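You operate a simulated robot arm through the tools that you are given. There is no shell and no other tool. Be economical: measure what you need, move in short steps, check, and stop when the job is done.

You run a simulated robot arm. Do the job below in one go: nothing can be reset, and whatever is moved stays where it is left.

## Task
Couple the orange connector and set its probe on the test post.
Fine: connector on the orange input; station button off first, on again after; turned till it locks; the board stays latched; the display ends at 5.0 V.

Only the result counts: the job must be done as asked and must still hold three seconds after the hand-in. Knocking over, shifting, dropping, spilling or breaking anything else fails it.

## Robot
A 6-joint arm with a two-finger parallel gripper, fixed in place. Base frame: the origin is at the foot of the arm, x ahead of it, y to its left, z up; the work surface is at about z = 0.003. Readings come in m, rad, newtons and seconds.
With the tool pointing down near the work surface it reaches from about 0.14 to 0.58 m from the base axis. Its first joint turns from -1.152 to 1.152 rad. Payload 2.1 kg.
The tool frame sits at the grasp point between the pads (the TCP): z along the fingers, y along the line on which they close. The tips reach 0.03 m beyond it. Largest opening 0.094 m; finger width 0.028, thickness 0.01; the body of the gripper, 0.05 by 0.096 m, starts 0.055 m behind the TCP.
Orientation is that of the tool frame in the base frame, as a unit quaternion [x, y, z, w]. With the fingers straight down and closing along the base's y, the tool's x points along the base's -x, its y along +y and its z along -z.

## Interface
- The arm moves only by the tool nudge_tool. Its argument "deltas" is a list of rows, each an object (a shift or turn left out is 0, a gripper value left out holds the last) with "slide": the shift along the base's x, y, z in m, a list of three; "angular": the turn, a rotation vector about the base's x, y, z in rad, a list of three. In form: [{"slide": [x, y, z], "angular": [ax, ay, az]}, ...]. A call has 1 to 10 rows; each row is the pose to reach, as a shift and turn from the pose commanded when the call began. "grip" is the gripper command, from -1 (shut) to 1 (fully open), values between in proportion, set as the call begins (left out, the last holds). Rows are played at 5 a second. More than 0.05 m and 0.15 rad between two rows, or a gripper value outside its range, and nothing of the call is played. A pose out of reach is approached as far as the arm can. The call stops where the force on the tool passes 60 N (or 10 N more than at its start, if that is more) or the arm is blocked; 0.2 s more then pass. The fingers move at their own pace (about 0.072 m/s each) and stop on an object; they squeeze with about 43 N. The grip force told is the motor's: it shows also when the fingers shut on nothing. Time passes only in rows, and 0.2 s behind the last, so rows that repeat a pose let the fingers close. It gives the time, the measured TCP pose, the force on the tool (base axes), the opening and the grip force at its end, in the units of the frame above (readings bear some noise), and new pictures: "pictures" is both (left out), scene, wrist or none.
- Cameras (640 x 400 px; columns grow to the right, rows downward): "scene" is fixed at [0.0773, -0.395, 0.4881]; the picture's right is [0.51, -0.86, 0.00], its down [-0.47, -0.28, -0.84] and it looks along [0.72, 0.43, -0.55] (base axes); focal length 214 px, centre (320, 200). "wrist" rides on the gripper at [-0.037, 0, -0.058] in the tool frame; the picture's right is [0.00, -1.00, 0.00], its down [0.97, 0.00, -0.24] and it looks along [0.24, 0.00, 0.97] (tool axes); focal length 218 px, centre (320, 200). There is no depth. A picture from a camera that has moved, and an enlarged one, comes with that camera's place and axes in the base frame and with its lens.
- enlarge(camera, box): a new picture of the part [left, top, right, bottom] of that camera's present view, enlarged. It takes no simulated time.
- job_done(): hands the job in; it is judged then, once.

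Work in short steps. Places have to be worked out from the pictures, the camera data and where the tool is seen: move nearer, look again, correct. Check each grasp and each placing, and mend what went wrong. You have 120 turns and 150 pictures in all, those below and enlarged ones among them. Open the gripper and draw the arm clear of the work before you hand the job in, unless the task says otherwise; then end with one line.

The tools are called after "Call:" by a JSON object that holds its "fn" and its "kwargs". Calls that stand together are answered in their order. nudge_tool: Moves the arm, as the interface text tells. Its arguments: {"type":"object","properties":{"deltas":{"type":"array","items":{"type":"object","properties":{"slide":{"type":"array","items":{"type":"number"}},"angular":{"type":"array","items":{"type":"number"}}}}},"grip":{"type":"number"},"pictures":{"type":"string","enum":["both","scene","wrist","none"]}},"required":["deltas"]} The other tools are called the same way: enlarge (camera, box) takes an enlarged picture of a part of a camera's view; job_done () hands the job in.

At the start:

```text
time_s: 0.0
ee_pos: [0.2725, -0.1015, 0.4009]
ee_rot: [0.0, 1.0, 0.001, 0.0]
contact_force: [-0.9, 0.4, -0.6]
gripper_width: 0.0937
grasp_force: 0.0
```

scene: 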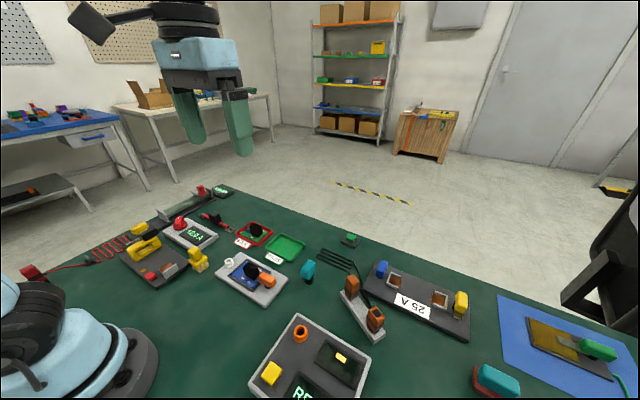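
wrist: 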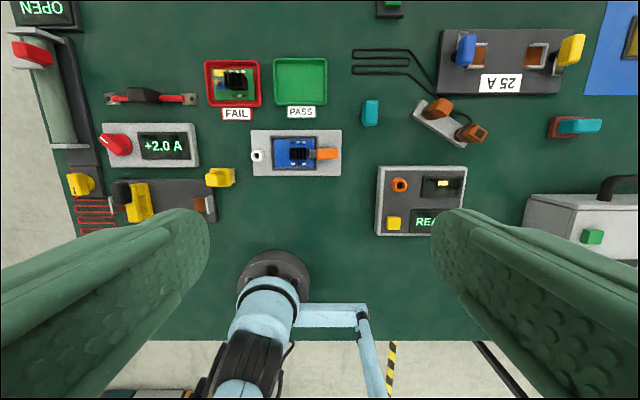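

The bench holds many items; I first enlarge the meter station (orange ring, yellow button) and the orange connector pieces.

Call:
{"fn": "enlarge", "kwargs": {"camera": "scene", "box": [220, 240, 420, 400]}}

Call:
{"fn": "enlarge", "kwargs": {"camera": "wrist", "box": [340, 60, 520, 250]}}

Call:
{"fn": "enlarge", "kwargs": {"camera": "wrist", "box": [190, 50, 390, 200]}}

```text
2.50 times, centred on (320, 320) of scene
camera zoom: at [0.0773, -0.395, 0.4881], right [0.51, -0.86, 0.0], down [-0.47, -0.28, -0.84], along [0.72, 0.43, -0.55], focal length 536 px, centre (320, -100)
```

zoom: 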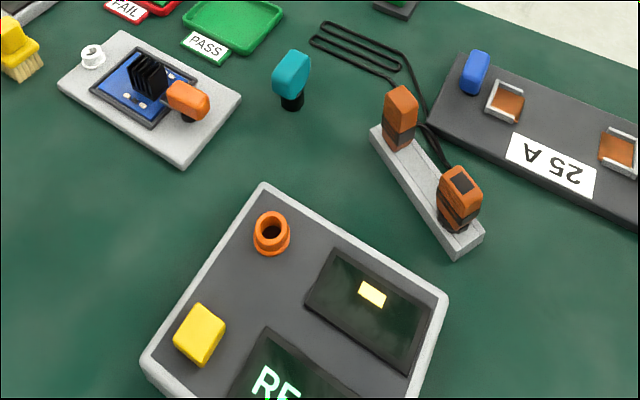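

```text
2.11 times, centred on (430, 155) of wrist
camera zoom: at [0.3093, -0.1018, 0.458], right [0.0, -1.0, 0.0], down [-0.97, 0.0, 0.24], along [-0.24, 0.0, -0.97], focal length 460 px, centre (88, 295)
```

zoom: 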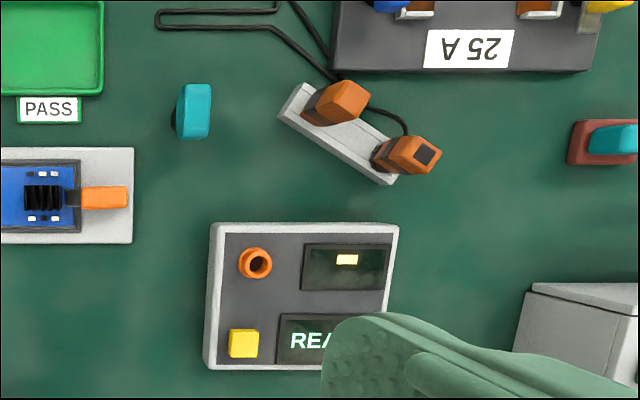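

```text
2.67 times, centred on (290, 125) of wrist
camera zoom: at [0.3093, -0.1018, 0.458], right [0.0, -1.0, 0.0], down [-0.97, 0.0, 0.24], along [-0.24, 0.0, -0.97], focal length 582 px, centre (400, 400)
```

zoom: 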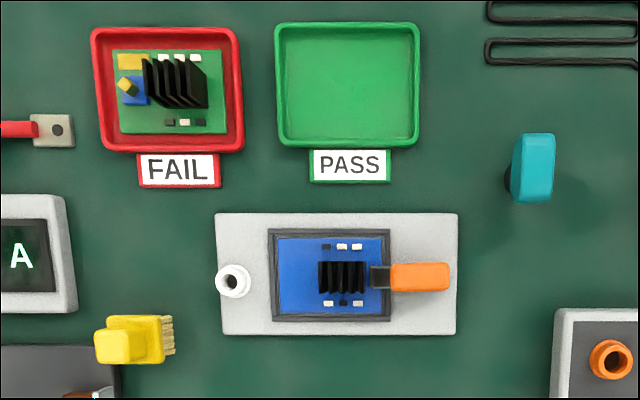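

The station's ring is near (0.238,-0.255), the button near (0.162,-0.248), the connector stand near (0.35,-0.33). I move over the stand for a closer look.

Call:
{"fn": "nudge_tool", "kwargs": {"deltas": [{"slide": [0.007, -0.033, -0.025]}, {"slide": [0.014, -0.066, -0.05]}, {"slide": [0.02, -0.1, -0.075]}, {"slide": [0.027, -0.133, -0.1]}, {"slide": [0.034, -0.166, -0.125]}, {"slide": [0.04, -0.2, -0.15]}, {"slide": [0.04, -0.2, -0.15]}]}}

```text
time_s: 1.6
ee_pos: [0.3134, -0.3041, 0.2509]
ee_rot: [0.0, 1.0, 0.0, 0.0]
contact_force: [-1.1, -0.1, -0.8]
gripper_width: 0.0941
grasp_force: 0.2
camera wrist: at [0.35, -0.3025, 0.3079], right [0.0, -1.0, 0.0], down [-0.97, 0.0, 0.24], along [-0.24, 0.0, -0.97], focal length 218 px, centre (320, 200)
```

scene: 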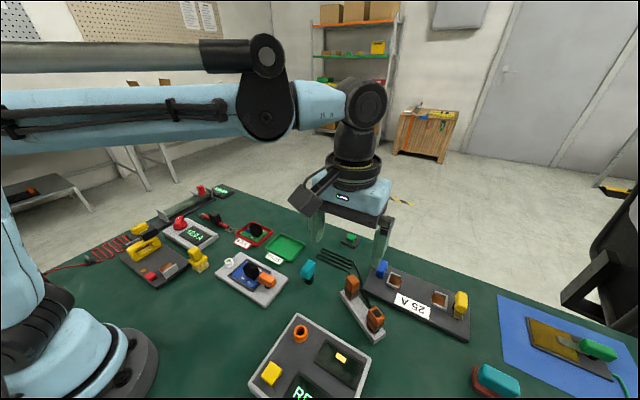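
wrist: 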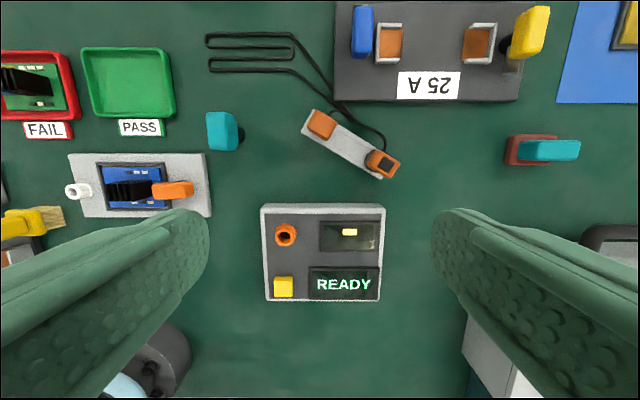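

Call:
{"fn": "enlarge", "kwargs": {"camera": "wrist", "box": [250, 90, 410, 190]}}

Call:
{"fn": "enlarge", "kwargs": {"camera": "wrist", "box": [250, 195, 400, 310]}}

Call:
{"fn": "enlarge", "kwargs": {"camera": "scene", "box": [320, 250, 420, 350]}}

Call:
{"fn": "enlarge", "kwargs": {"camera": "scene", "box": [205, 240, 325, 315]}}

```text
4.00 times, centred on (330, 140) of wrist
camera zoom: at [0.35, -0.3025, 0.3079], right [0.0, -1.0, 0.0], down [-0.97, 0.0, 0.24], along [-0.24, 0.0, -0.97], focal length 873 px, centre (280, 440)
```

zoom: 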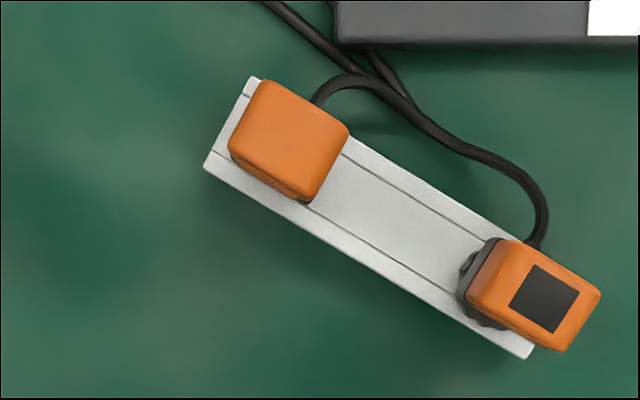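

```text
3.48 times, centred on (325, 252) of wrist
camera zoom: at [0.35, -0.3025, 0.3079], right [0.0, -1.0, 0.0], down [-0.97, 0.0, 0.24], along [-0.24, 0.0, -0.97], focal length 759 px, centre (303, 17)
```

zoom: 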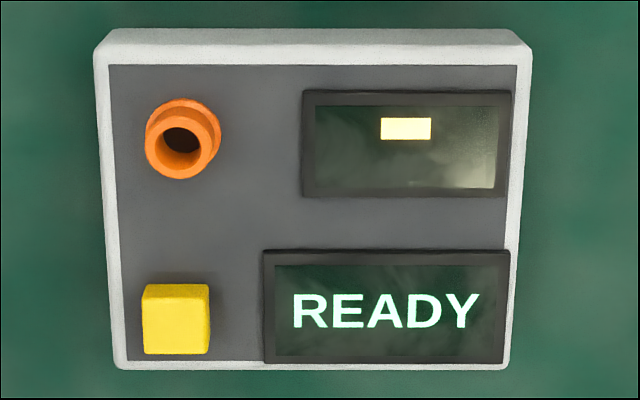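

```text
4.00 times, centred on (370, 300) of scene
camera zoom: at [0.0773, -0.395, 0.4881], right [0.51, -0.86, 0.0], down [-0.47, -0.28, -0.84], along [0.72, 0.43, -0.55], focal length 858 px, centre (120, -200)
```

zoom: 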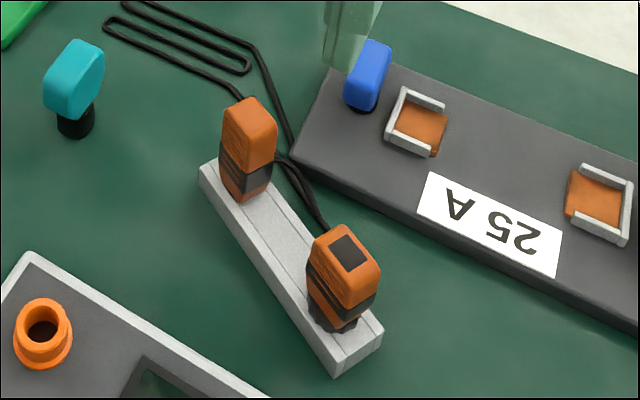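

```text
5.33 times, centred on (265, 278) of scene
camera zoom: at [0.0773, -0.395, 0.4881], right [0.51, -0.86, 0.0], down [-0.47, -0.28, -0.84], along [0.72, 0.43, -0.55], focal length 1144 px, centre (613, -213)
```

zoom: 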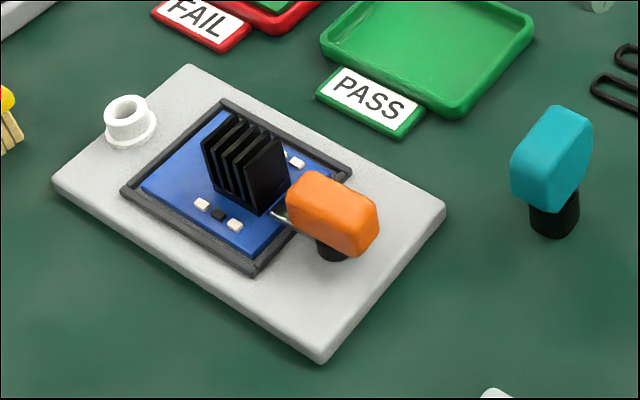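

Both orange bodies stand on the rack; I pitch the tool to see their lower parts (which is the connector, which the probe).

Call:
{"fn": "nudge_tool", "kwargs": {"deltas": [{"slide": [-0.01, -0.005, -0.012], "angular": [0, -0.14, 0]}, {"slide": [-0.025, -0.01, -0.024], "angular": [0, -0.28, 0]}, {"slide": [-0.04, -0.015, -0.036], "angular": [0, -0.42, 0]}, {"slide": [-0.055, -0.02, -0.048], "angular": [0, -0.56, 0]}, {"slide": [-0.07, -0.025, -0.06], "angular": [0, -0.7, 0]}, {"slide": [-0.08, -0.03, -0.075], "angular": [0, -0.84, 0]}, {"slide": [-0.09, -0.03, -0.09], "angular": [0, -0.95, 0]}, {"slide": [-0.09, -0.03, -0.09], "angular": [0, -0.95, 0]}], "pictures": "wrist"}}

```text
time_s: 3.4
ee_pos: [0.3036, -0.291, 0.1593]
ee_rot: [0.0, 0.889, 0.0, 0.458]
contact_force: [0.6, -0.4, -0.2]
gripper_width: 0.0941
grasp_force: 0.0
out of reach, approached as far as the arm can: row 4, 5, 6, 7, 8
camera wrist: at [0.2784, -0.2911, 0.2231], right [0.0, -1.0, 0.0], down [-0.76, 0.0, -0.65], along [0.65, 0.0, -0.76], focal length 218 px, centre (320, 200)
```

wrist: 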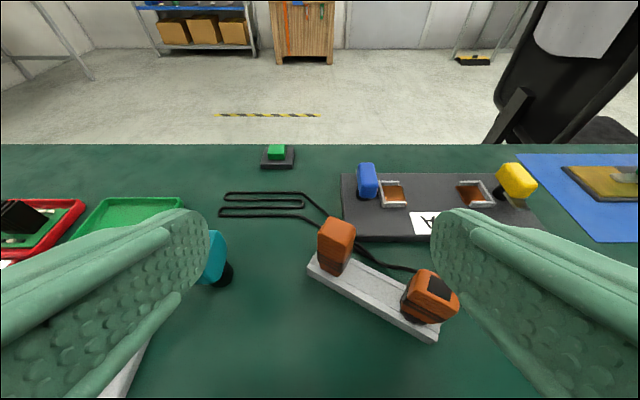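

Call:
{"fn": "enlarge", "kwargs": {"camera": "wrist", "box": [295, 200, 475, 350]}}

```text
2.67 times, centred on (385, 275) of wrist
camera zoom: at [0.2784, -0.2911, 0.2231], right [0.0, -1.0, 0.0], down [-0.76, 0.0, -0.65], along [0.65, 0.0, -0.76], focal length 582 px, centre (147, 0)
```

zoom: 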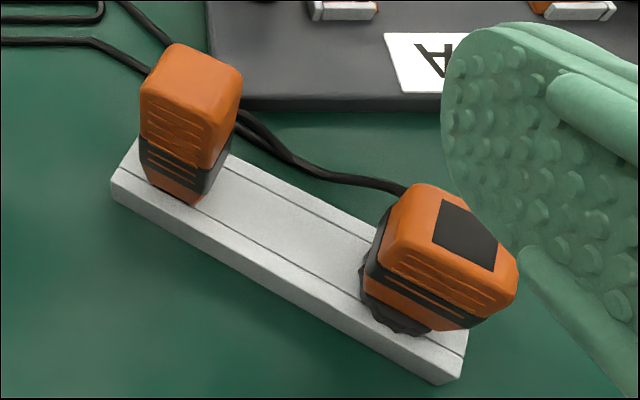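

Piece with knurled collar and black label is the connector (axis ≈(0.331,-0.371), top z 0.068); the other is the probe (≈(0.370,-0.3045), top 0.083). I right the tool again and shut the fingers for pressing the button.

Call:
{"fn": "nudge_tool", "kwargs": {"deltas": [{"slide": [0, 0, 0.015], "angular": [0, 0.14, 0]}, {"slide": [0, 0, 0.03], "angular": [0, 0.28, 0]}, {"slide": [0, 0, 0.045], "angular": [0, 0.42, 0]}, {"slide": [0, 0, 0.06], "angular": [0, 0.56, 0]}, {"slide": [0, 0, 0.06], "angular": [0, 0.7, 0]}, {"slide": [0, 0, 0.06], "angular": [0, 0.84, 0]}, {"slide": [0, 0, 0.06], "angular": [0, 0.95, 0]}, {"slide": [0, 0, 0.06], "angular": [0, 0.95, 0]}], "pictures": "none", "grip": -1}}

```text
time_s: 5.2
ee_pos: [0.3047, -0.292, 0.2202]
ee_rot: [0.0, 1.0, 0.0, 0.0]
contact_force: [-0.1, 0.3, 0.2]
gripper_width: 0.0001
grasp_force: 32.5
```

The tool is upright, fingers shut. I move above the button at about 0.14 m height for a close view.

Call:
{"fn": "nudge_tool", "kwargs": {"deltas": [{"slide": [-0.035, 0.01, -0.02]}, {"slide": [-0.07, 0.02, -0.04]}, {"slide": [-0.105, 0.031, -0.06]}, {"slide": [-0.14, 0.042, -0.08]}, {"slide": [-0.14, 0.042, -0.08]}]}}

```text
time_s: 6.4
ee_pos: [0.1639, -0.2497, 0.1419]
ee_rot: [-0.002, 1.0, 0.0, 0.0]
contact_force: [0.3, 0.3, 0.6]
gripper_width: 0.0
grasp_force: 33.0
camera wrist: at [0.2004, -0.2489, 0.1985], right [0.0, -1.0, 0.0], down [-0.97, 0.0, 0.24], along [-0.24, 0.0, -0.97], focal length 218 px, centre (320, 200)
```

scene: 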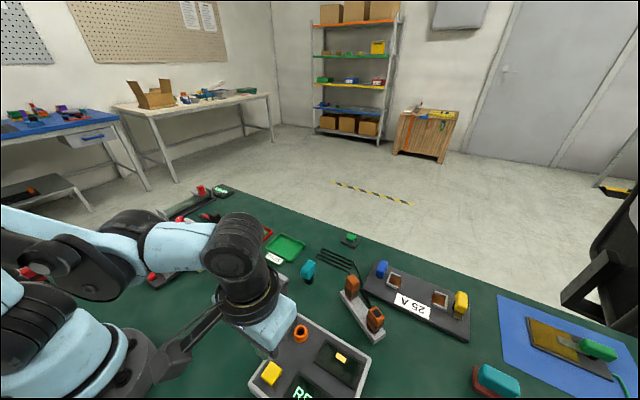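
wrist: 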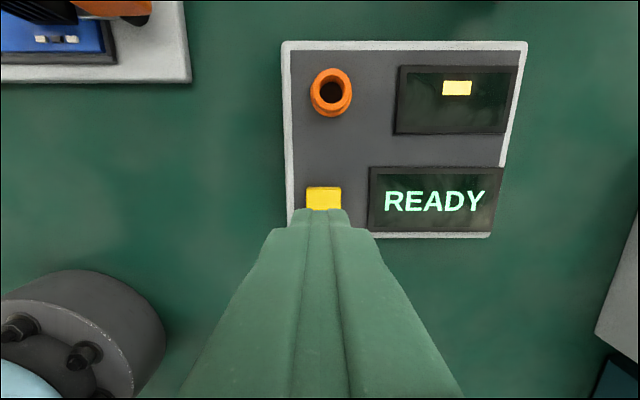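

Button centre is about (0.161,-0.2515). I look closer at the input ring before pressing.

Call:
{"fn": "enlarge", "kwargs": {"camera": "wrist", "box": [290, 50, 370, 130]}}

Call:
{"fn": "nudge_tool", "kwargs": {"deltas": [{"slide": [-0.003, -0.002, -0.03]}, {"slide": [-0.003, -0.002, -0.05]}, {"slide": [-0.003, -0.002, -0.055]}], "pictures": "wrist"}}

```text
5.00 times, centred on (330, 90) of wrist
camera zoom: at [0.2004, -0.2489, 0.1985], right [0.0, -1.0, 0.0], down [-0.97, 0.0, 0.24], along [-0.24, 0.0, -0.97], focal length 1091 px, centre (270, 750)
```

zoom: 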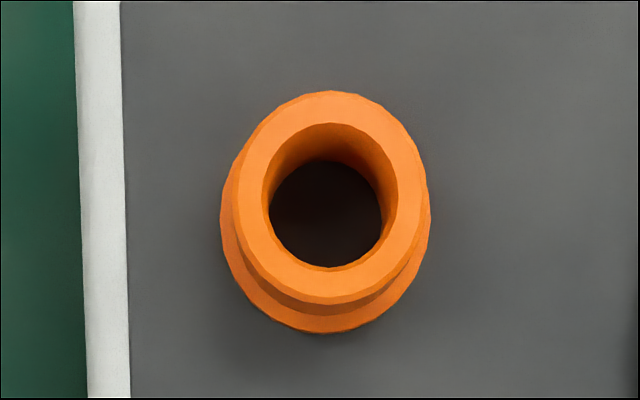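

```text
time_s: 7.2
ee_pos: [0.1622, -0.2509, 0.0863]
ee_rot: [0.0, 1.0, 0.0, -0.001]
contact_force: [0.3, 0.2, -0.6]
gripper_width: 0.0002
grasp_force: 32.6
camera wrist: at [0.1983, -0.2514, 0.1435], right [0.0, -1.0, 0.0], down [-0.97, 0.0, 0.24], along [-0.24, 0.0, -0.97], focal length 218 px, centre (320, 200)
```

wrist: 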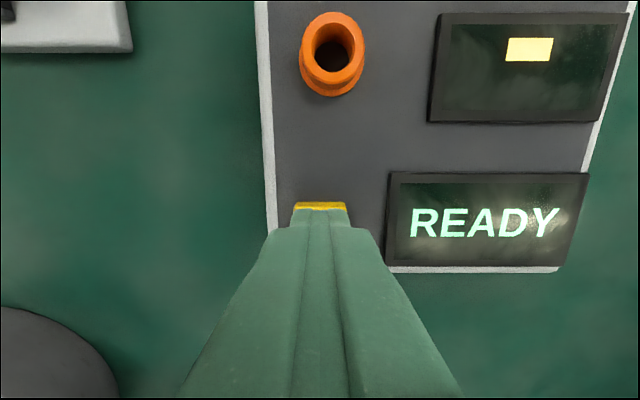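

Tip is about 0.056, just above the button. I press down in small steps, watching the force.

Call:
{"fn": "nudge_tool", "kwargs": {"deltas": [{"slide": [0, 0, -0.003]}, {"slide": [0, 0, -0.006]}, {"slide": [0, 0, -0.008]}], "pictures": "wrist"}}

```text
time_s: 8.0
ee_pos: [0.1609, -0.2523, 0.078]
ee_rot: [-0.001, 1.0, 0.0, 0.0]
contact_force: [0.0, 0.7, 1.2]
gripper_width: 0.0
grasp_force: 33.0
camera wrist: at [0.1984, -0.2519, 0.1355], right [0.0, -1.0, 0.0], down [-0.97, 0.0, 0.24], along [-0.24, 0.0, -0.97], focal length 218 px, centre (320, 200)
```

wrist: 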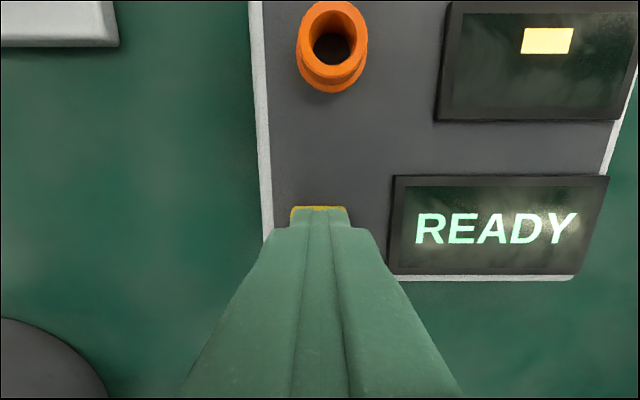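

No contact yet (tip ≈0.048); continue down in 2 mm steps.

Call:
{"fn": "nudge_tool", "kwargs": {"deltas": [{"slide": [0, 0, -0.002]}, {"slide": [0, 0, -0.004]}], "pictures": "wrist"}}

```text
time_s: 8.6
ee_pos: [0.1617, -0.2524, 0.0737]
ee_rot: [0.0, 1.0, 0.0, 0.0]
contact_force: [-0.6, 0.1, 0.3]
gripper_width: 0.0
grasp_force: 33.3
camera wrist: at [0.1984, -0.2519, 0.1314], right [0.0, -1.0, 0.0], down [-0.97, 0.0, 0.24], along [-0.24, 0.0, -0.97], focal length 218 px, centre (320, 200)
```

wrist: 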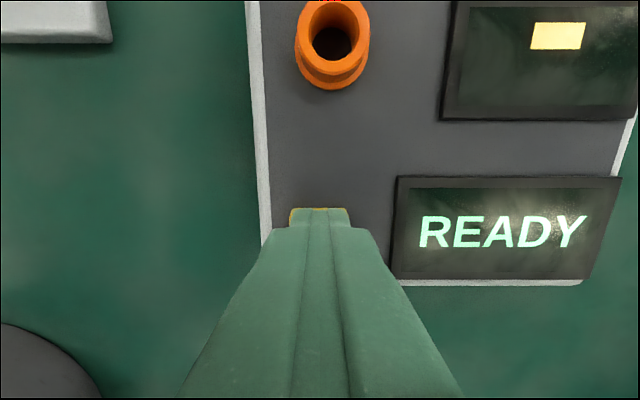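

Call:
{"fn": "nudge_tool", "kwargs": {"deltas": [{"slide": [0, 0, -0.002]}, {"slide": [0, 0, -0.004]}], "pictures": "wrist"}}

```text
time_s: 9.2
ee_pos: [0.1617, -0.2535, 0.0699]
ee_rot: [0.0, 1.0, -0.001, 0.0]
contact_force: [-3.5, 0.5, 8.4]
gripper_width: 0.0
grasp_force: 32.7
camera wrist: at [0.1985, -0.252, 0.1272], right [0.0, -1.0, 0.0], down [-0.97, 0.0, 0.24], along [-0.24, 0.0, -0.97], focal length 218 px, centre (320, 200)
```

wrist: 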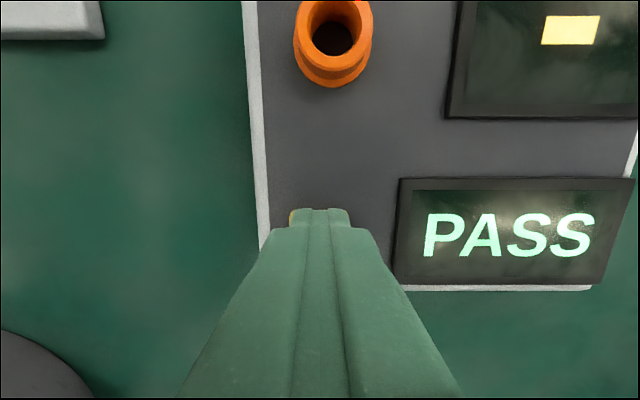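

Contact 8 N and the display changed to PASS. I lift off and look at what the station shows.

Call:
{"fn": "nudge_tool", "kwargs": {"deltas": [{"slide": [0, 0, 0.02]}, {"slide": [0, 0, 0.06]}, {"slide": [0, 0, 0.08]}, {"slide": [0, 0, 0.08]}]}}

```text
time_s: 10.2
ee_pos: [0.1613, -0.2518, 0.1498]
ee_rot: [-0.001, 1.0, 0.0, 0.0]
contact_force: [0.2, -0.4, 1.0]
gripper_width: 0.0
grasp_force: 32.7
camera wrist: at [0.198, -0.252, 0.2071], right [0.0, -1.0, 0.0], down [-0.97, 0.0, 0.24], along [-0.24, 0.0, -0.97], focal length 218 px, centre (320, 200)
```

scene: 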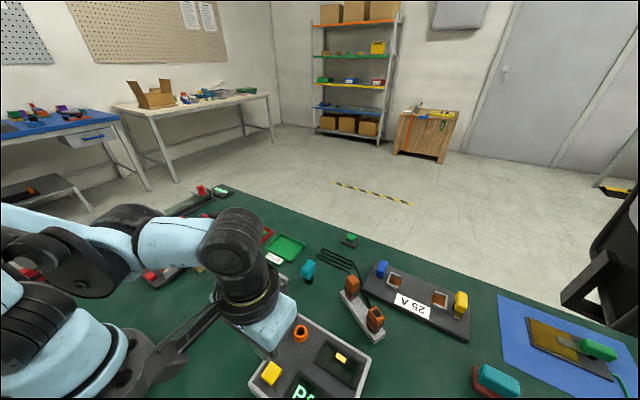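
wrist: 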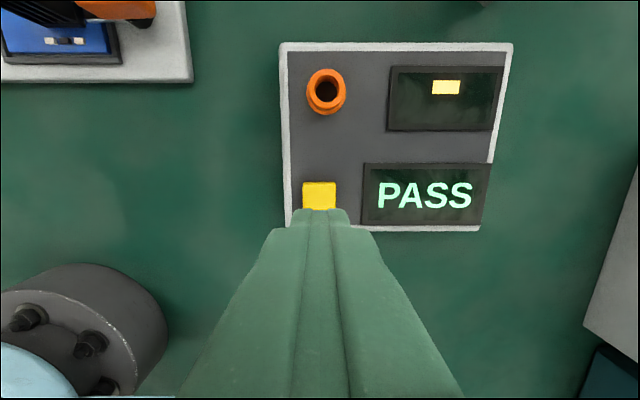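

The state is unclear; I enlarge the station and other bench devices.

Call:
{"fn": "enlarge", "kwargs": {"camera": "wrist", "box": [270, 30, 530, 240]}}

Call:
{"fn": "enlarge", "kwargs": {"camera": "scene", "box": [240, 300, 400, 400]}}

Call:
{"fn": "enlarge", "kwargs": {"camera": "scene", "box": [460, 280, 640, 400]}}

```text
1.90 times, centred on (400, 135) of wrist
camera zoom: at [0.198, -0.252, 0.2071], right [0.0, -1.0, 0.0], down [-0.97, 0.0, 0.24], along [-0.24, 0.0, -0.97], focal length 416 px, centre (168, 324)
```

zoom: 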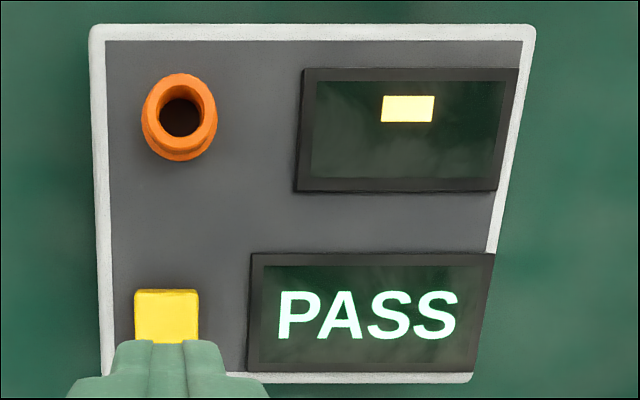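

```text
4.00 times, centred on (320, 350) of scene
camera zoom: at [0.0773, -0.395, 0.4881], right [0.51, -0.86, 0.0], down [-0.47, -0.28, -0.84], along [0.72, 0.43, -0.55], focal length 858 px, centre (320, -400)
```

zoom: 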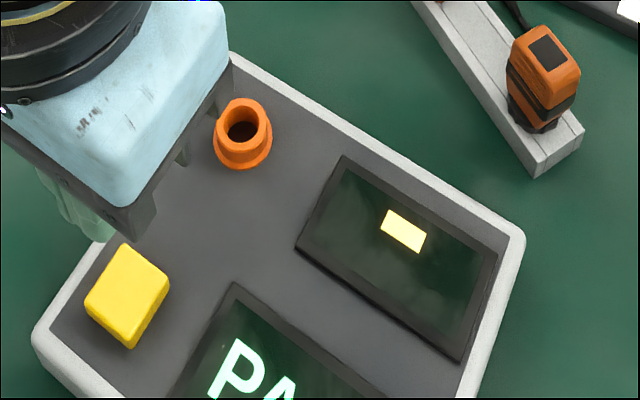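

```text
3.33 times, centred on (550, 340) of scene
camera zoom: at [0.0773, -0.395, 0.4881], right [0.51, -0.86, 0.0], down [-0.47, -0.28, -0.84], along [0.72, 0.43, -0.55], focal length 715 px, centre (-447, -267)
```

zoom: 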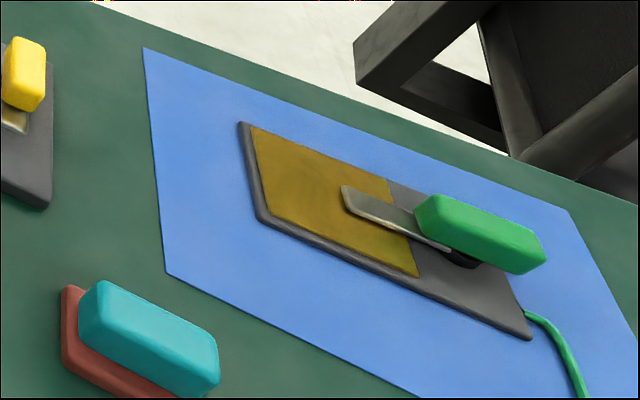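

Unclear whether this button is toggled or momentary; I go up for a survey of the whole bench.

Call:
{"fn": "nudge_tool", "kwargs": {"deltas": [{"slide": [0.02, 0.025, 0.04]}, {"slide": [0.04, 0.05, 0.08]}, {"slide": [0.06, 0.075, 0.12]}, {"slide": [0.08, 0.1, 0.16]}, {"slide": [0.1, 0.125, 0.2]}, {"slide": [0.11, 0.15, 0.245]}, {"slide": [0.11, 0.15, 0.245]}], "grip": 1}}

Call:
{"fn": "enlarge", "kwargs": {"camera": "wrist", "box": [0, 0, 240, 240]}}

Call:
{"fn": "enlarge", "kwargs": {"camera": "wrist", "box": [340, 0, 640, 260]}}

```text
refused: row 1 steps farther than a row can; nothing moved
```

```text
1.67 times, centred on (120, 120) of wrist
camera zoom: at [0.198, -0.252, 0.2071], right [0.0, -1.0, 0.0], down [-0.97, 0.0, 0.24], along [-0.24, 0.0, -0.97], focal length 364 px, centre (653, 333)
```

zoom: 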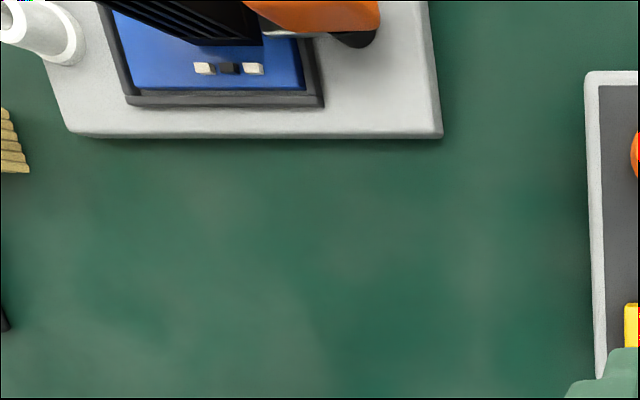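

```text
1.54 times, centred on (490, 130) of wrist
camera zoom: at [0.198, -0.252, 0.2071], right [0.0, -1.0, 0.0], down [-0.97, 0.0, 0.24], along [-0.24, 0.0, -0.97], focal length 336 px, centre (58, 308)
```

zoom: 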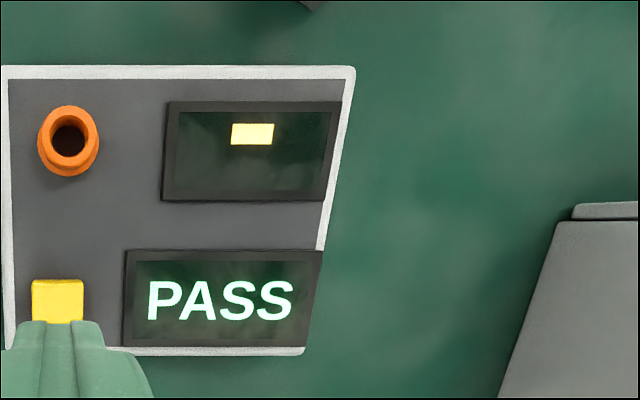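

The row was too long; I retry with shorter rows.

Call:
{"fn": "nudge_tool", "kwargs": {"deltas": [{"slide": [0.015, 0.015, 0.04]}, {"slide": [0.03, 0.035, 0.075]}, {"slide": [0.045, 0.055, 0.11]}, {"slide": [0.06, 0.075, 0.145]}, {"slide": [0.075, 0.095, 0.18]}, {"slide": [0.09, 0.115, 0.215]}, {"slide": [0.11, 0.135, 0.245]}, {"slide": [0.11, 0.15, 0.245]}, {"slide": [0.11, 0.15, 0.245]}], "grip": 1}}

```text
time_s: 12.2
ee_pos: [0.2724, -0.1009, 0.3942]
ee_rot: [0.0, 1.0, 0.0, 0.0]
contact_force: [-1.1, 0.5, -0.7]
gripper_width: 0.0939
grasp_force: 0.0
camera wrist: at [0.3087, -0.1011, 0.4525], right [0.0, -1.0, 0.0], down [-0.97, 0.0, 0.24], along [-0.24, 0.0, -0.97], focal length 218 px, centre (320, 200)
```

scene: 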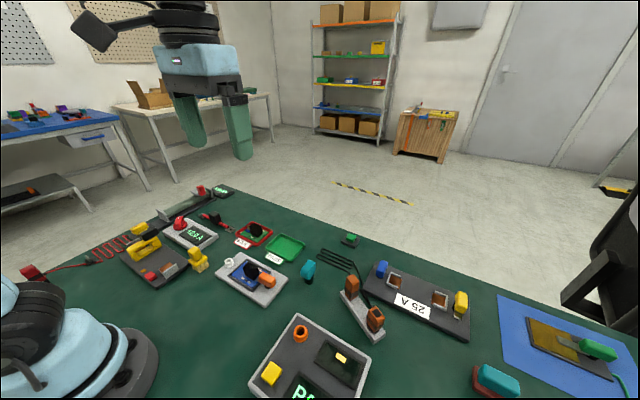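
wrist: 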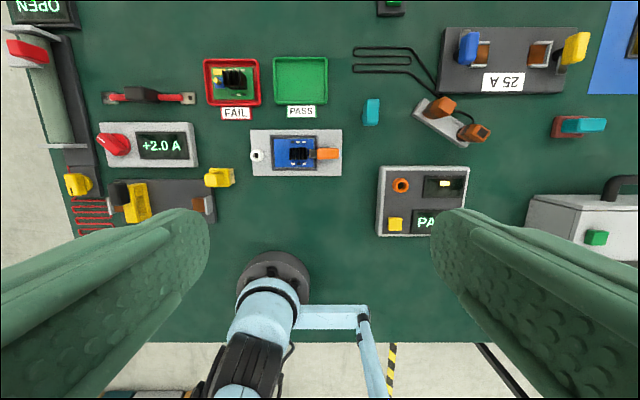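

Call:
{"fn": "enlarge", "kwargs": {"camera": "wrist", "box": [0, 0, 250, 240]}}

Call:
{"fn": "enlarge", "kwargs": {"camera": "wrist", "box": [340, 0, 640, 250]}}

Call:
{"fn": "enlarge", "kwargs": {"camera": "scene", "box": [120, 180, 380, 310]}}

```text
1.67 times, centred on (125, 120) of wrist
camera zoom: at [0.3087, -0.1011, 0.4525], right [0.0, -1.0, 0.0], down [-0.97, 0.0, 0.24], along [-0.24, 0.0, -0.97], focal length 364 px, centre (645, 333)
```

zoom: 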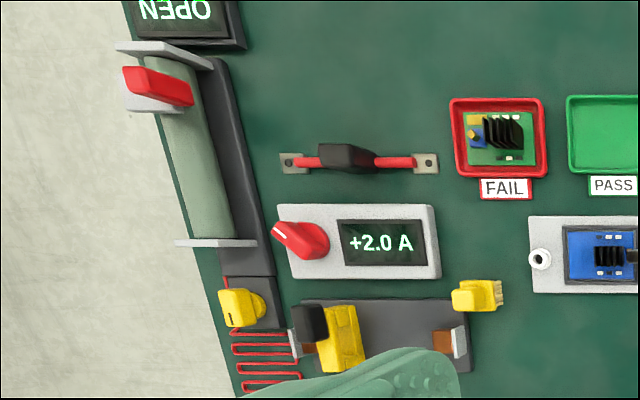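

```text
1.60 times, centred on (490, 125) of wrist
camera zoom: at [0.3087, -0.1011, 0.4525], right [0.0, -1.0, 0.0], down [-0.97, 0.0, 0.24], along [-0.24, 0.0, -0.97], focal length 349 px, centre (48, 320)
```

zoom: 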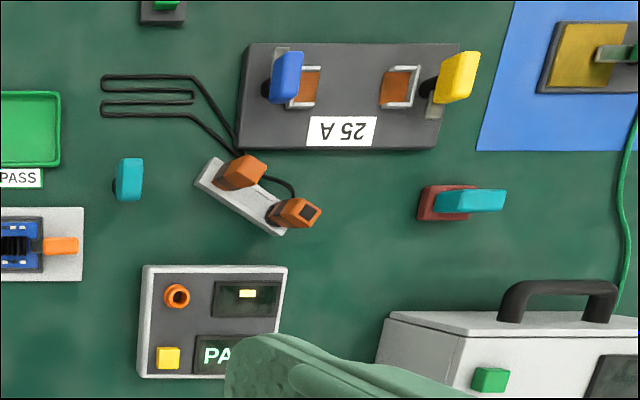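

```text
2.46 times, centred on (250, 245) of scene
camera zoom: at [0.0773, -0.395, 0.4881], right [0.51, -0.86, 0.0], down [-0.47, -0.28, -0.84], along [0.72, 0.43, -0.55], focal length 528 px, centre (492, 89)
```

zoom: 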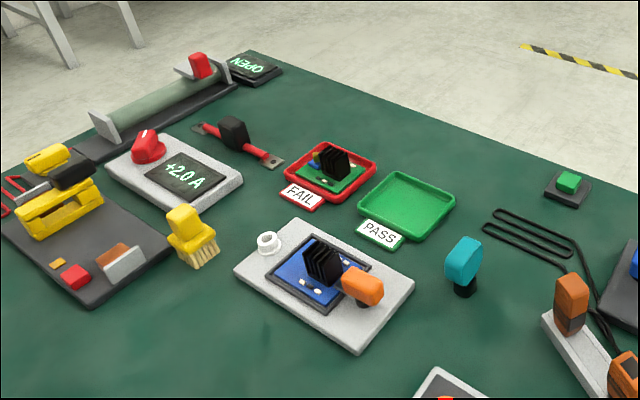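

There is a grey box with a green button and panel at the right; I check it before concluding which button belongs to the station.

Call:
{"fn": "nudge_tool", "kwargs": {"deltas": [{"slide": [-0.003, -0.045, 0]}, {"slide": [-0.006, -0.09, 0]}, {"slide": [-0.01, -0.135, -0.01]}, {"slide": [-0.015, -0.18, -0.02]}, {"slide": [-0.02, -0.225, -0.03]}, {"slide": [-0.025, -0.27, -0.04]}, {"slide": [-0.03, -0.315, -0.05]}, {"slide": [-0.03, -0.35, -0.06]}, {"slide": [-0.03, -0.35, -0.06]}], "pictures": "wrist"}}

```text
time_s: 14.2
ee_pos: [0.2342, -0.4344, 0.3233]
ee_rot: [-0.001, 1.0, 0.0, -0.001]
contact_force: [1.2, -0.4, 0.1]
gripper_width: 0.0938
grasp_force: 0.1
out of reach, approached as far as the arm can: row 7, 8, 9
camera wrist: at [0.2711, -0.4336, 0.3808], right [0.0, -1.0, 0.0], down [-0.97, 0.0, 0.24], along [-0.24, 0.0, -0.97], focal length 218 px, centre (320, 200)
```

wrist: 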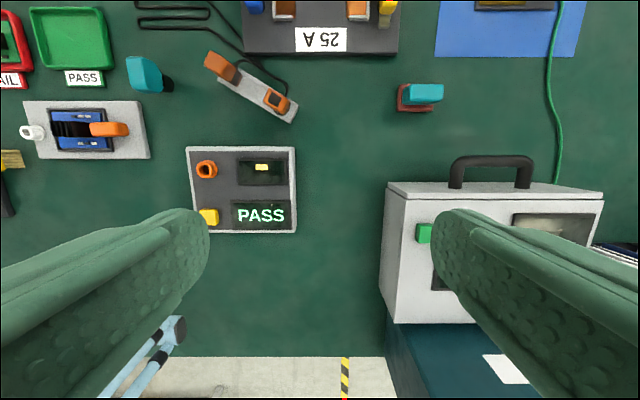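

The grey box is a separate off-table unit. I return to the yellow button and press it again to learn how it toggles, looking closely at button height and display.

Call:
{"fn": "nudge_tool", "kwargs": {"deltas": [{"slide": [-0.01, 0.04, -0.02]}, {"slide": [-0.02, 0.08, -0.04]}, {"slide": [-0.035, 0.12, -0.06]}, {"slide": [-0.05, 0.15, -0.09]}, {"slide": [-0.065, 0.17, -0.13]}, {"slide": [-0.073, 0.183, -0.17]}, {"slide": [-0.073, 0.183, -0.21]}, {"slide": [-0.073, 0.183, -0.235]}, {"slide": [-0.073, 0.183, -0.235]}], "grip": -1, "pictures": "wrist"}}

```text
time_s: 16.2
ee_pos: [0.1603, -0.2501, 0.0867]
ee_rot: [0.0, 1.0, -0.001, 0.0]
contact_force: [0.1, -1.3, -0.8]
gripper_width: 0.0001
grasp_force: 33.1
camera wrist: at [0.1971, -0.2506, 0.1443], right [0.0, -1.0, 0.0], down [-0.97, 0.0, 0.24], along [-0.24, 0.0, -0.97], focal length 218 px, centre (320, 200)
```

wrist: 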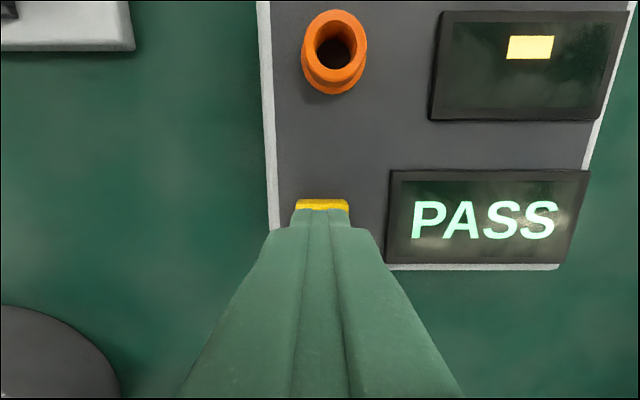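

Call:
{"fn": "nudge_tool", "kwargs": {"deltas": [{"slide": [0.001, -0.001, -0.008]}, {"slide": [0.001, -0.001, -0.014]}, {"slide": [0.001, -0.001, -0.017]}], "pictures": "wrist"}}

```text
time_s: 17.0
ee_pos: [0.1613, -0.2522, 0.0711]
ee_rot: [0.0, 1.0, 0.0, 0.0]
contact_force: [-0.6, -2.0, 4.8]
gripper_width: 0.0003
grasp_force: 32.9
camera wrist: at [0.1981, -0.2516, 0.128], right [0.0, -1.0, 0.0], down [-0.97, 0.0, 0.24], along [-0.24, 0.0, -0.97], focal length 218 px, centre (320, 200)
```

wrist: 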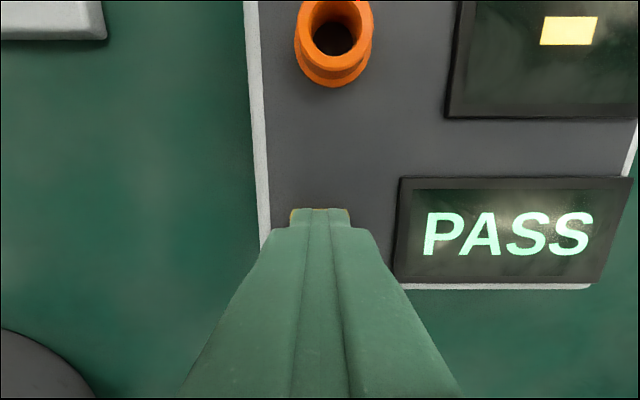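

Call:
{"fn": "nudge_tool", "kwargs": {"deltas": [{"slide": [0, 0, -0.001]}, {"slide": [0, 0, -0.002]}, {"slide": [0, 0, -0.002]}], "pictures": "wrist"}}

```text
time_s: 17.8
ee_pos: [0.1612, -0.2502, 0.0677]
ee_rot: [0.0, 1.0, -0.001, 0.0]
contact_force: [-2.6, -4.6, 14.1]
gripper_width: 0.0
grasp_force: 33.1
camera wrist: at [0.1982, -0.2515, 0.1263], right [0.0, -1.0, 0.0], down [-0.97, 0.0, 0.24], along [-0.24, 0.0, -0.97], focal length 218 px, centre (320, 200)
```

wrist: 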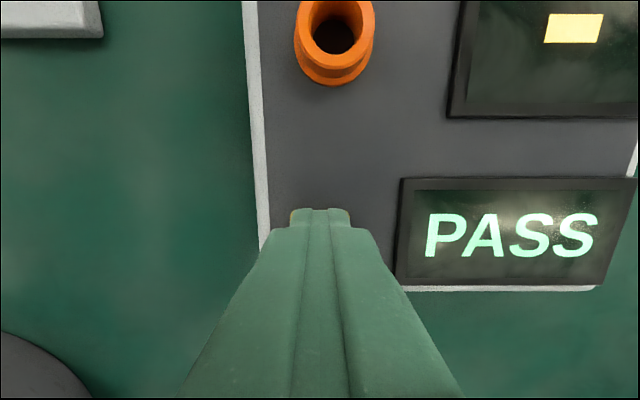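

Call:
{"fn": "nudge_tool", "kwargs": {"deltas": [{"slide": [0, 0, 0.02]}, {"slide": [0, 0, 0.06]}, {"slide": [-0.01, 0, 0.1]}, {"slide": [-0.01, 0, 0.1]}], "pictures": "wrist"}}

Call:
{"fn": "enlarge", "kwargs": {"camera": "scene", "box": [310, 220, 390, 270]}}

```text
time_s: 18.8
ee_pos: [0.1513, -0.252, 0.1693]
ee_rot: [-0.001, 1.0, 0.0, 0.001]
contact_force: [-0.3, -0.3, 0.1]
gripper_width: 0.0006
grasp_force: 32.9
camera wrist: at [0.1877, -0.251, 0.2273], right [0.0, -1.0, 0.0], down [-0.97, 0.0, 0.24], along [-0.24, 0.0, -0.97], focal length 218 px, centre (320, 200)
```

wrist: 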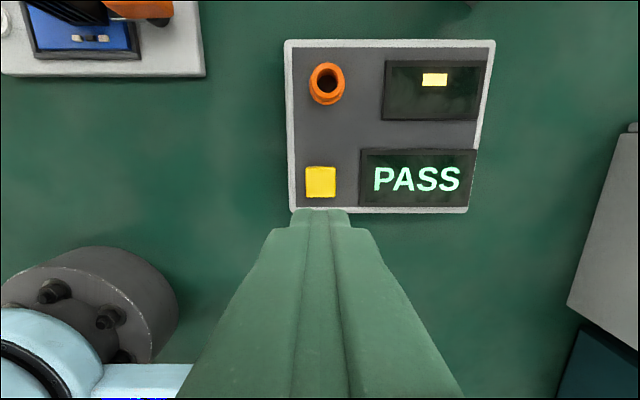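

```text
8.00 times, centred on (350, 245) of scene
camera zoom: at [0.0773, -0.395, 0.4881], right [0.51, -0.86, 0.0], down [-0.47, -0.28, -0.84], along [0.72, 0.43, -0.55], focal length 1716 px, centre (80, -160)
```

zoom: 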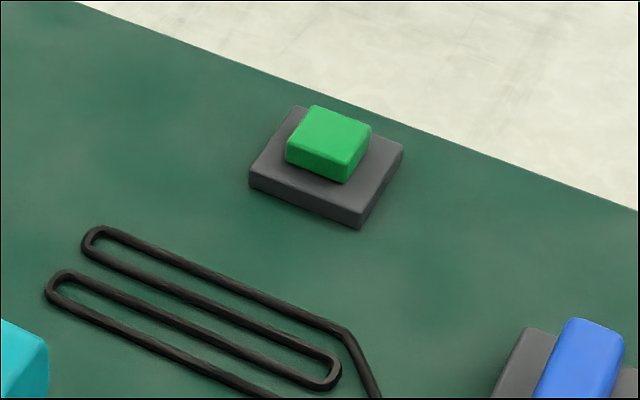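

The yellow button is a momentary test button (stays PASS). The stand-alone green button beside the cable is the other candidate for the station's power; I go look at it from near.

Call:
{"fn": "nudge_tool", "kwargs": {"deltas": [{"slide": [0.045, 0.0, 0.01]}, {"slide": [0.09, 0.005, 0.02]}, {"slide": [0.135, 0.01, 0.02]}, {"slide": [0.18, 0.015, 0.02]}, {"slide": [0.225, 0.02, 0.02]}, {"slide": [0.27, 0.025, 0.02]}, {"slide": [0.315, 0.03, 0.01]}, {"slide": [0.345, 0.035, 0.0]}, {"slide": [0.345, 0.035, 0.0]}], "pictures": "both"}}

```text
time_s: 20.8
ee_pos: [0.4963, -0.2179, 0.1685]
ee_rot: [-0.001, 1.0, 0.0, 0.0]
contact_force: [0.6, -0.5, -0.1]
gripper_width: 0.0
grasp_force: 32.5
camera wrist: at [0.5339, -0.2169, 0.2263], right [0.0, -1.0, 0.0], down [-0.97, 0.0, 0.24], along [-0.24, 0.0, -0.97], focal length 218 px, centre (320, 200)
```

scene: 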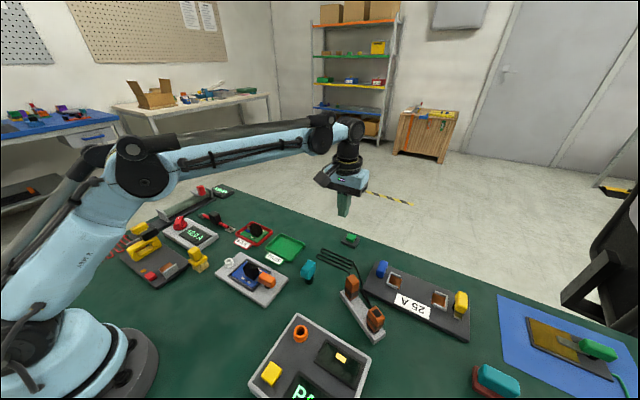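
wrist: 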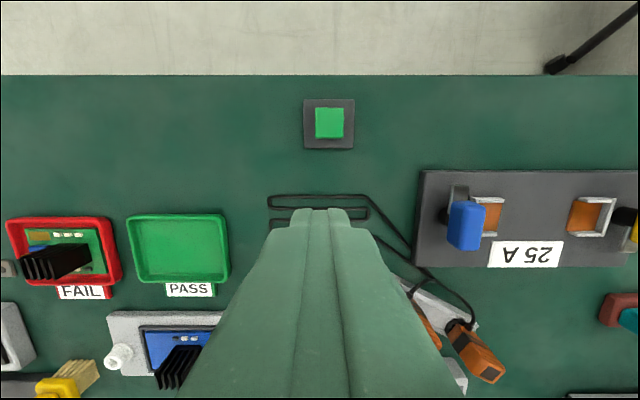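

The green button lies at ≈(0.554,-0.225), beyond straight-down reach, so probably not meant. I look once more at the station's two panels up close.

Call:
{"fn": "enlarge", "kwargs": {"camera": "scene", "box": [310, 335, 370, 385]}}

Call:
{"fn": "enlarge", "kwargs": {"camera": "scene", "box": [215, 245, 295, 310]}}

Call:
{"fn": "enlarge", "kwargs": {"camera": "scene", "box": [250, 350, 330, 400]}}

```text
8.00 times, centred on (340, 360) of scene
camera zoom: at [0.0773, -0.395, 0.4881], right [0.51, -0.86, 0.0], down [-0.47, -0.28, -0.84], along [0.72, 0.43, -0.55], focal length 1716 px, centre (160, -1080)
```

zoom: 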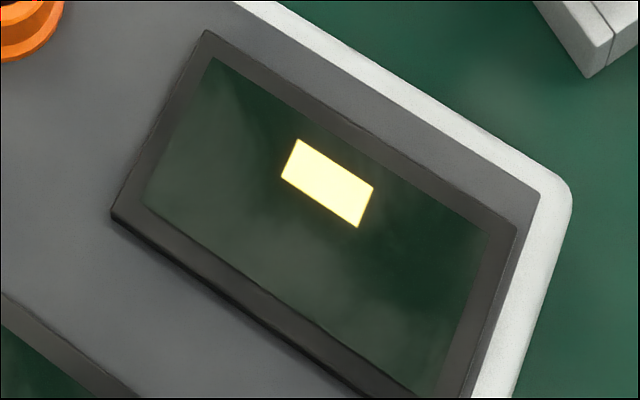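

```text
6.15 times, centred on (255, 278) of scene
camera zoom: at [0.0773, -0.395, 0.4881], right [0.51, -0.86, 0.0], down [-0.47, -0.28, -0.84], along [0.72, 0.43, -0.55], focal length 1320 px, centre (720, -277)
```

zoom: 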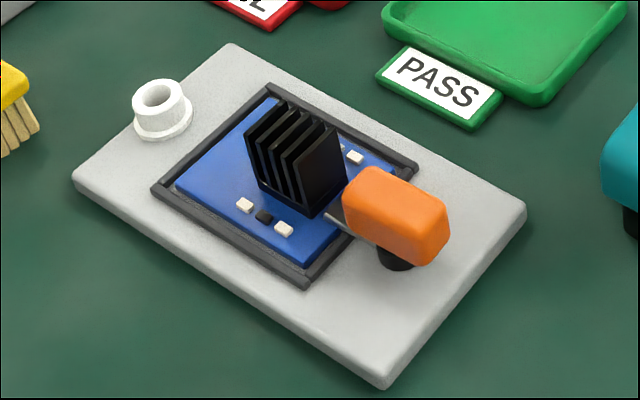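

```text
8.00 times, centred on (290, 375) of scene
camera zoom: at [0.0773, -0.395, 0.4881], right [0.51, -0.86, 0.0], down [-0.47, -0.28, -0.84], along [0.72, 0.43, -0.55], focal length 1716 px, centre (560, -1200)
```

zoom: 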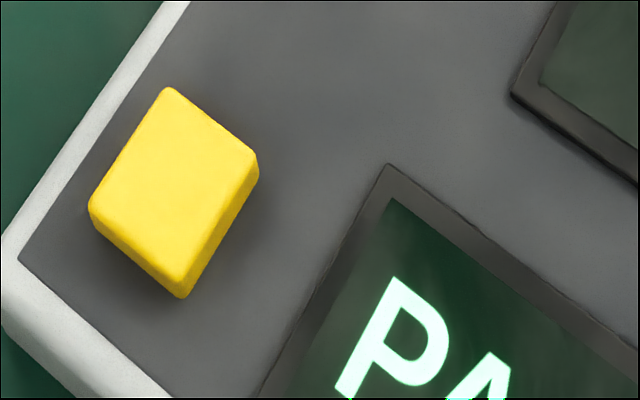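

I test whether the green stand-alone button governs the station: tilt the tool outward and come down gently on it while watching the station in the scene camera.

Call:
{"fn": "nudge_tool", "kwargs": {"deltas": [{"slide": [0.0, -0.002, -0.01], "angular": [0, -0.14, 0]}, {"slide": [0.01, -0.004, -0.02], "angular": [0, -0.28, 0]}, {"slide": [0.02, -0.006, -0.03], "angular": [0, -0.42, 0]}, {"slide": [0.03, -0.007, -0.05], "angular": [0, -0.56, 0]}, {"slide": [0.037, -0.007, -0.07], "angular": [0, -0.6, 0]}, {"slide": [0.037, -0.007, -0.08], "angular": [0, -0.6, 0]}]}}

```text
time_s: 22.2
ee_pos: [0.5338, -0.2233, 0.0882]
ee_rot: [-0.001, 0.955, 0.0, 0.297]
contact_force: [-0.6, 0.0, -0.1]
gripper_width: 0.0002
grasp_force: 33.0
camera wrist: at [0.5317, -0.2233, 0.1566], right [0.0, -1.0, 0.0], down [-0.94, 0.0, -0.35], along [0.35, 0.0, -0.94], focal length 218 px, centre (320, 200)
```

scene: 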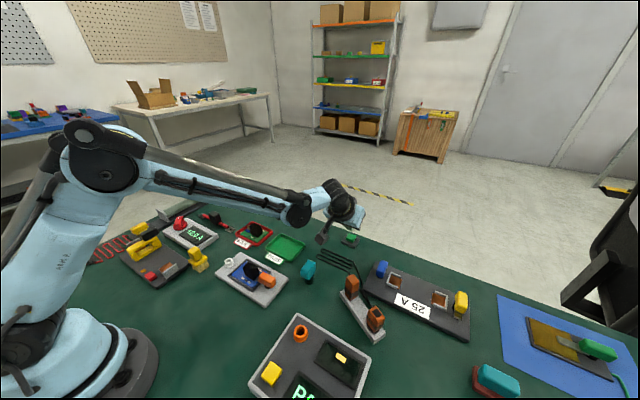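
wrist: 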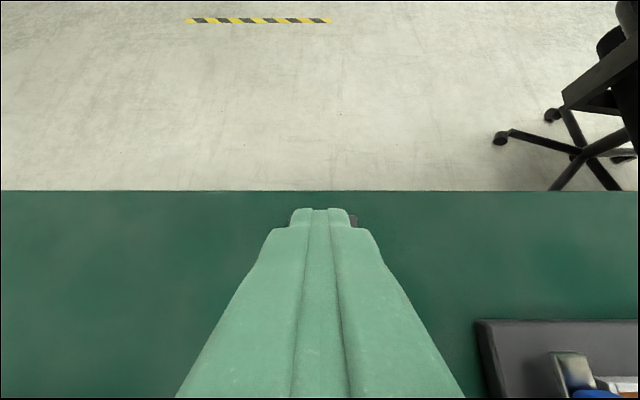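

Tip is at about (0.551,-0.223,0.063). I go down 25 mm and check by zoom.

Call:
{"fn": "nudge_tool", "kwargs": {"deltas": [{"slide": [0, -0.001, -0.012]}, {"slide": [0, -0.001, -0.024]}], "pictures": "none"}}

Call:
{"fn": "enlarge", "kwargs": {"camera": "scene", "box": [310, 200, 390, 260]}}

```text
time_s: 22.8
ee_pos: [0.534, -0.2252, 0.0647]
ee_rot: [-0.001, 0.955, 0.001, 0.296]
contact_force: [0.2, 0.1, -0.4]
gripper_width: 0.0
grasp_force: 32.9
```

```text
6.67 times, centred on (350, 230) of scene
camera zoom: at [0.0773, -0.395, 0.4881], right [0.51, -0.86, 0.0], down [-0.47, -0.28, -0.84], along [0.72, 0.43, -0.55], focal length 1430 px, centre (120, 0)
```

zoom: 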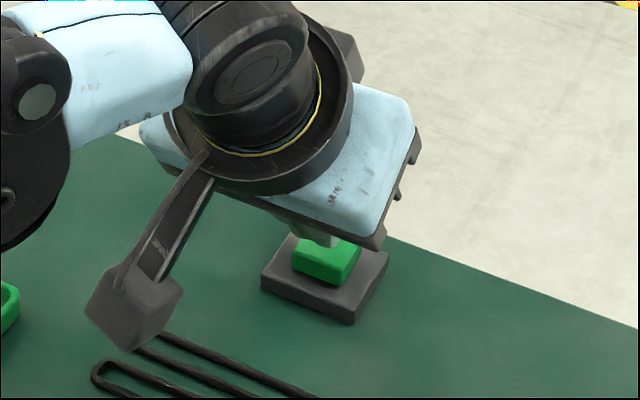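

The finger tip is above the button's rear half; I shift 5 mm back and press down in small steps.

Call:
{"fn": "nudge_tool", "kwargs": {"deltas": [{"slide": [-0.005, 0, 0]}, {"slide": [-0.005, 0, -0.004]}, {"slide": [-0.005, 0, -0.008]}, {"slide": [-0.005, 0, -0.011]}], "pictures": "scene"}}

```text
time_s: 23.8
ee_pos: [0.5294, -0.2232, 0.0532]
ee_rot: [-0.001, 0.955, 0.0, 0.295]
contact_force: [-0.1, -0.1, 0.5]
gripper_width: 0.0
grasp_force: 33.3
```

scene: 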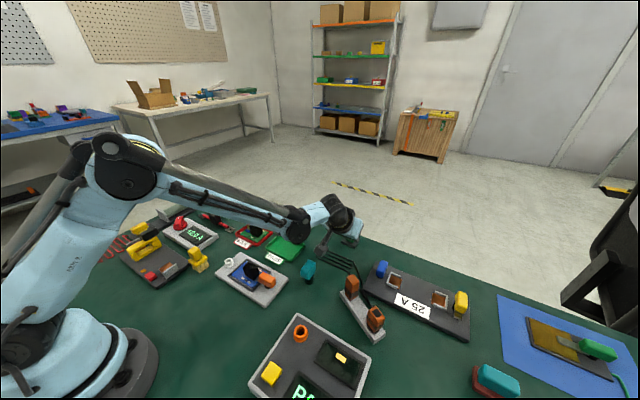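

Call:
{"fn": "nudge_tool", "kwargs": {"deltas": [{"slide": [0, 0, -0.002]}, {"slide": [0, 0, -0.004]}, {"slide": [0, 0, -0.006]}], "pictures": "scene"}}

```text
time_s: 24.6
ee_pos: [0.5288, -0.2245, 0.0482]
ee_rot: [0.0, 0.955, 0.0, 0.296]
contact_force: [-1.0, 0.8, 2.2]
gripper_width: 0.0004
grasp_force: 32.9
```

scene: 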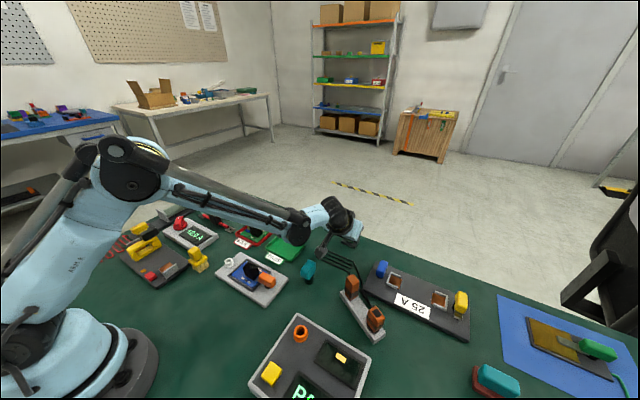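

Contact is beginning (2 N). A few more millimetres.

Call:
{"fn": "nudge_tool", "kwargs": {"deltas": [{"slide": [0, 0, -0.002]}, {"slide": [0, 0, -0.004]}], "pictures": "scene"}}

```text
time_s: 25.2
ee_pos: [0.5295, -0.2238, 0.0447]
ee_rot: [0.0, 0.955, -0.001, 0.297]
contact_force: [-4.2, 0.5, 15.9]
gripper_width: 0.0
grasp_force: 33.5
```

scene: 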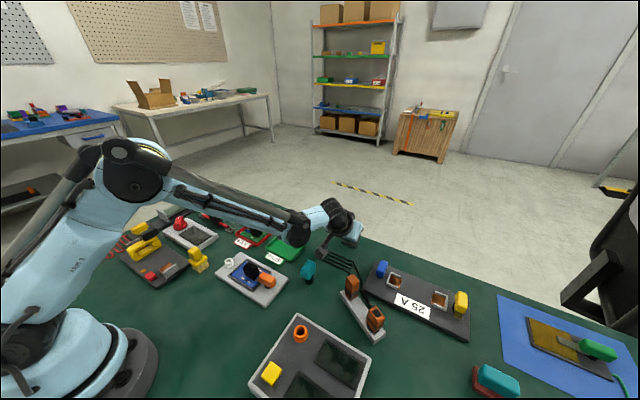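

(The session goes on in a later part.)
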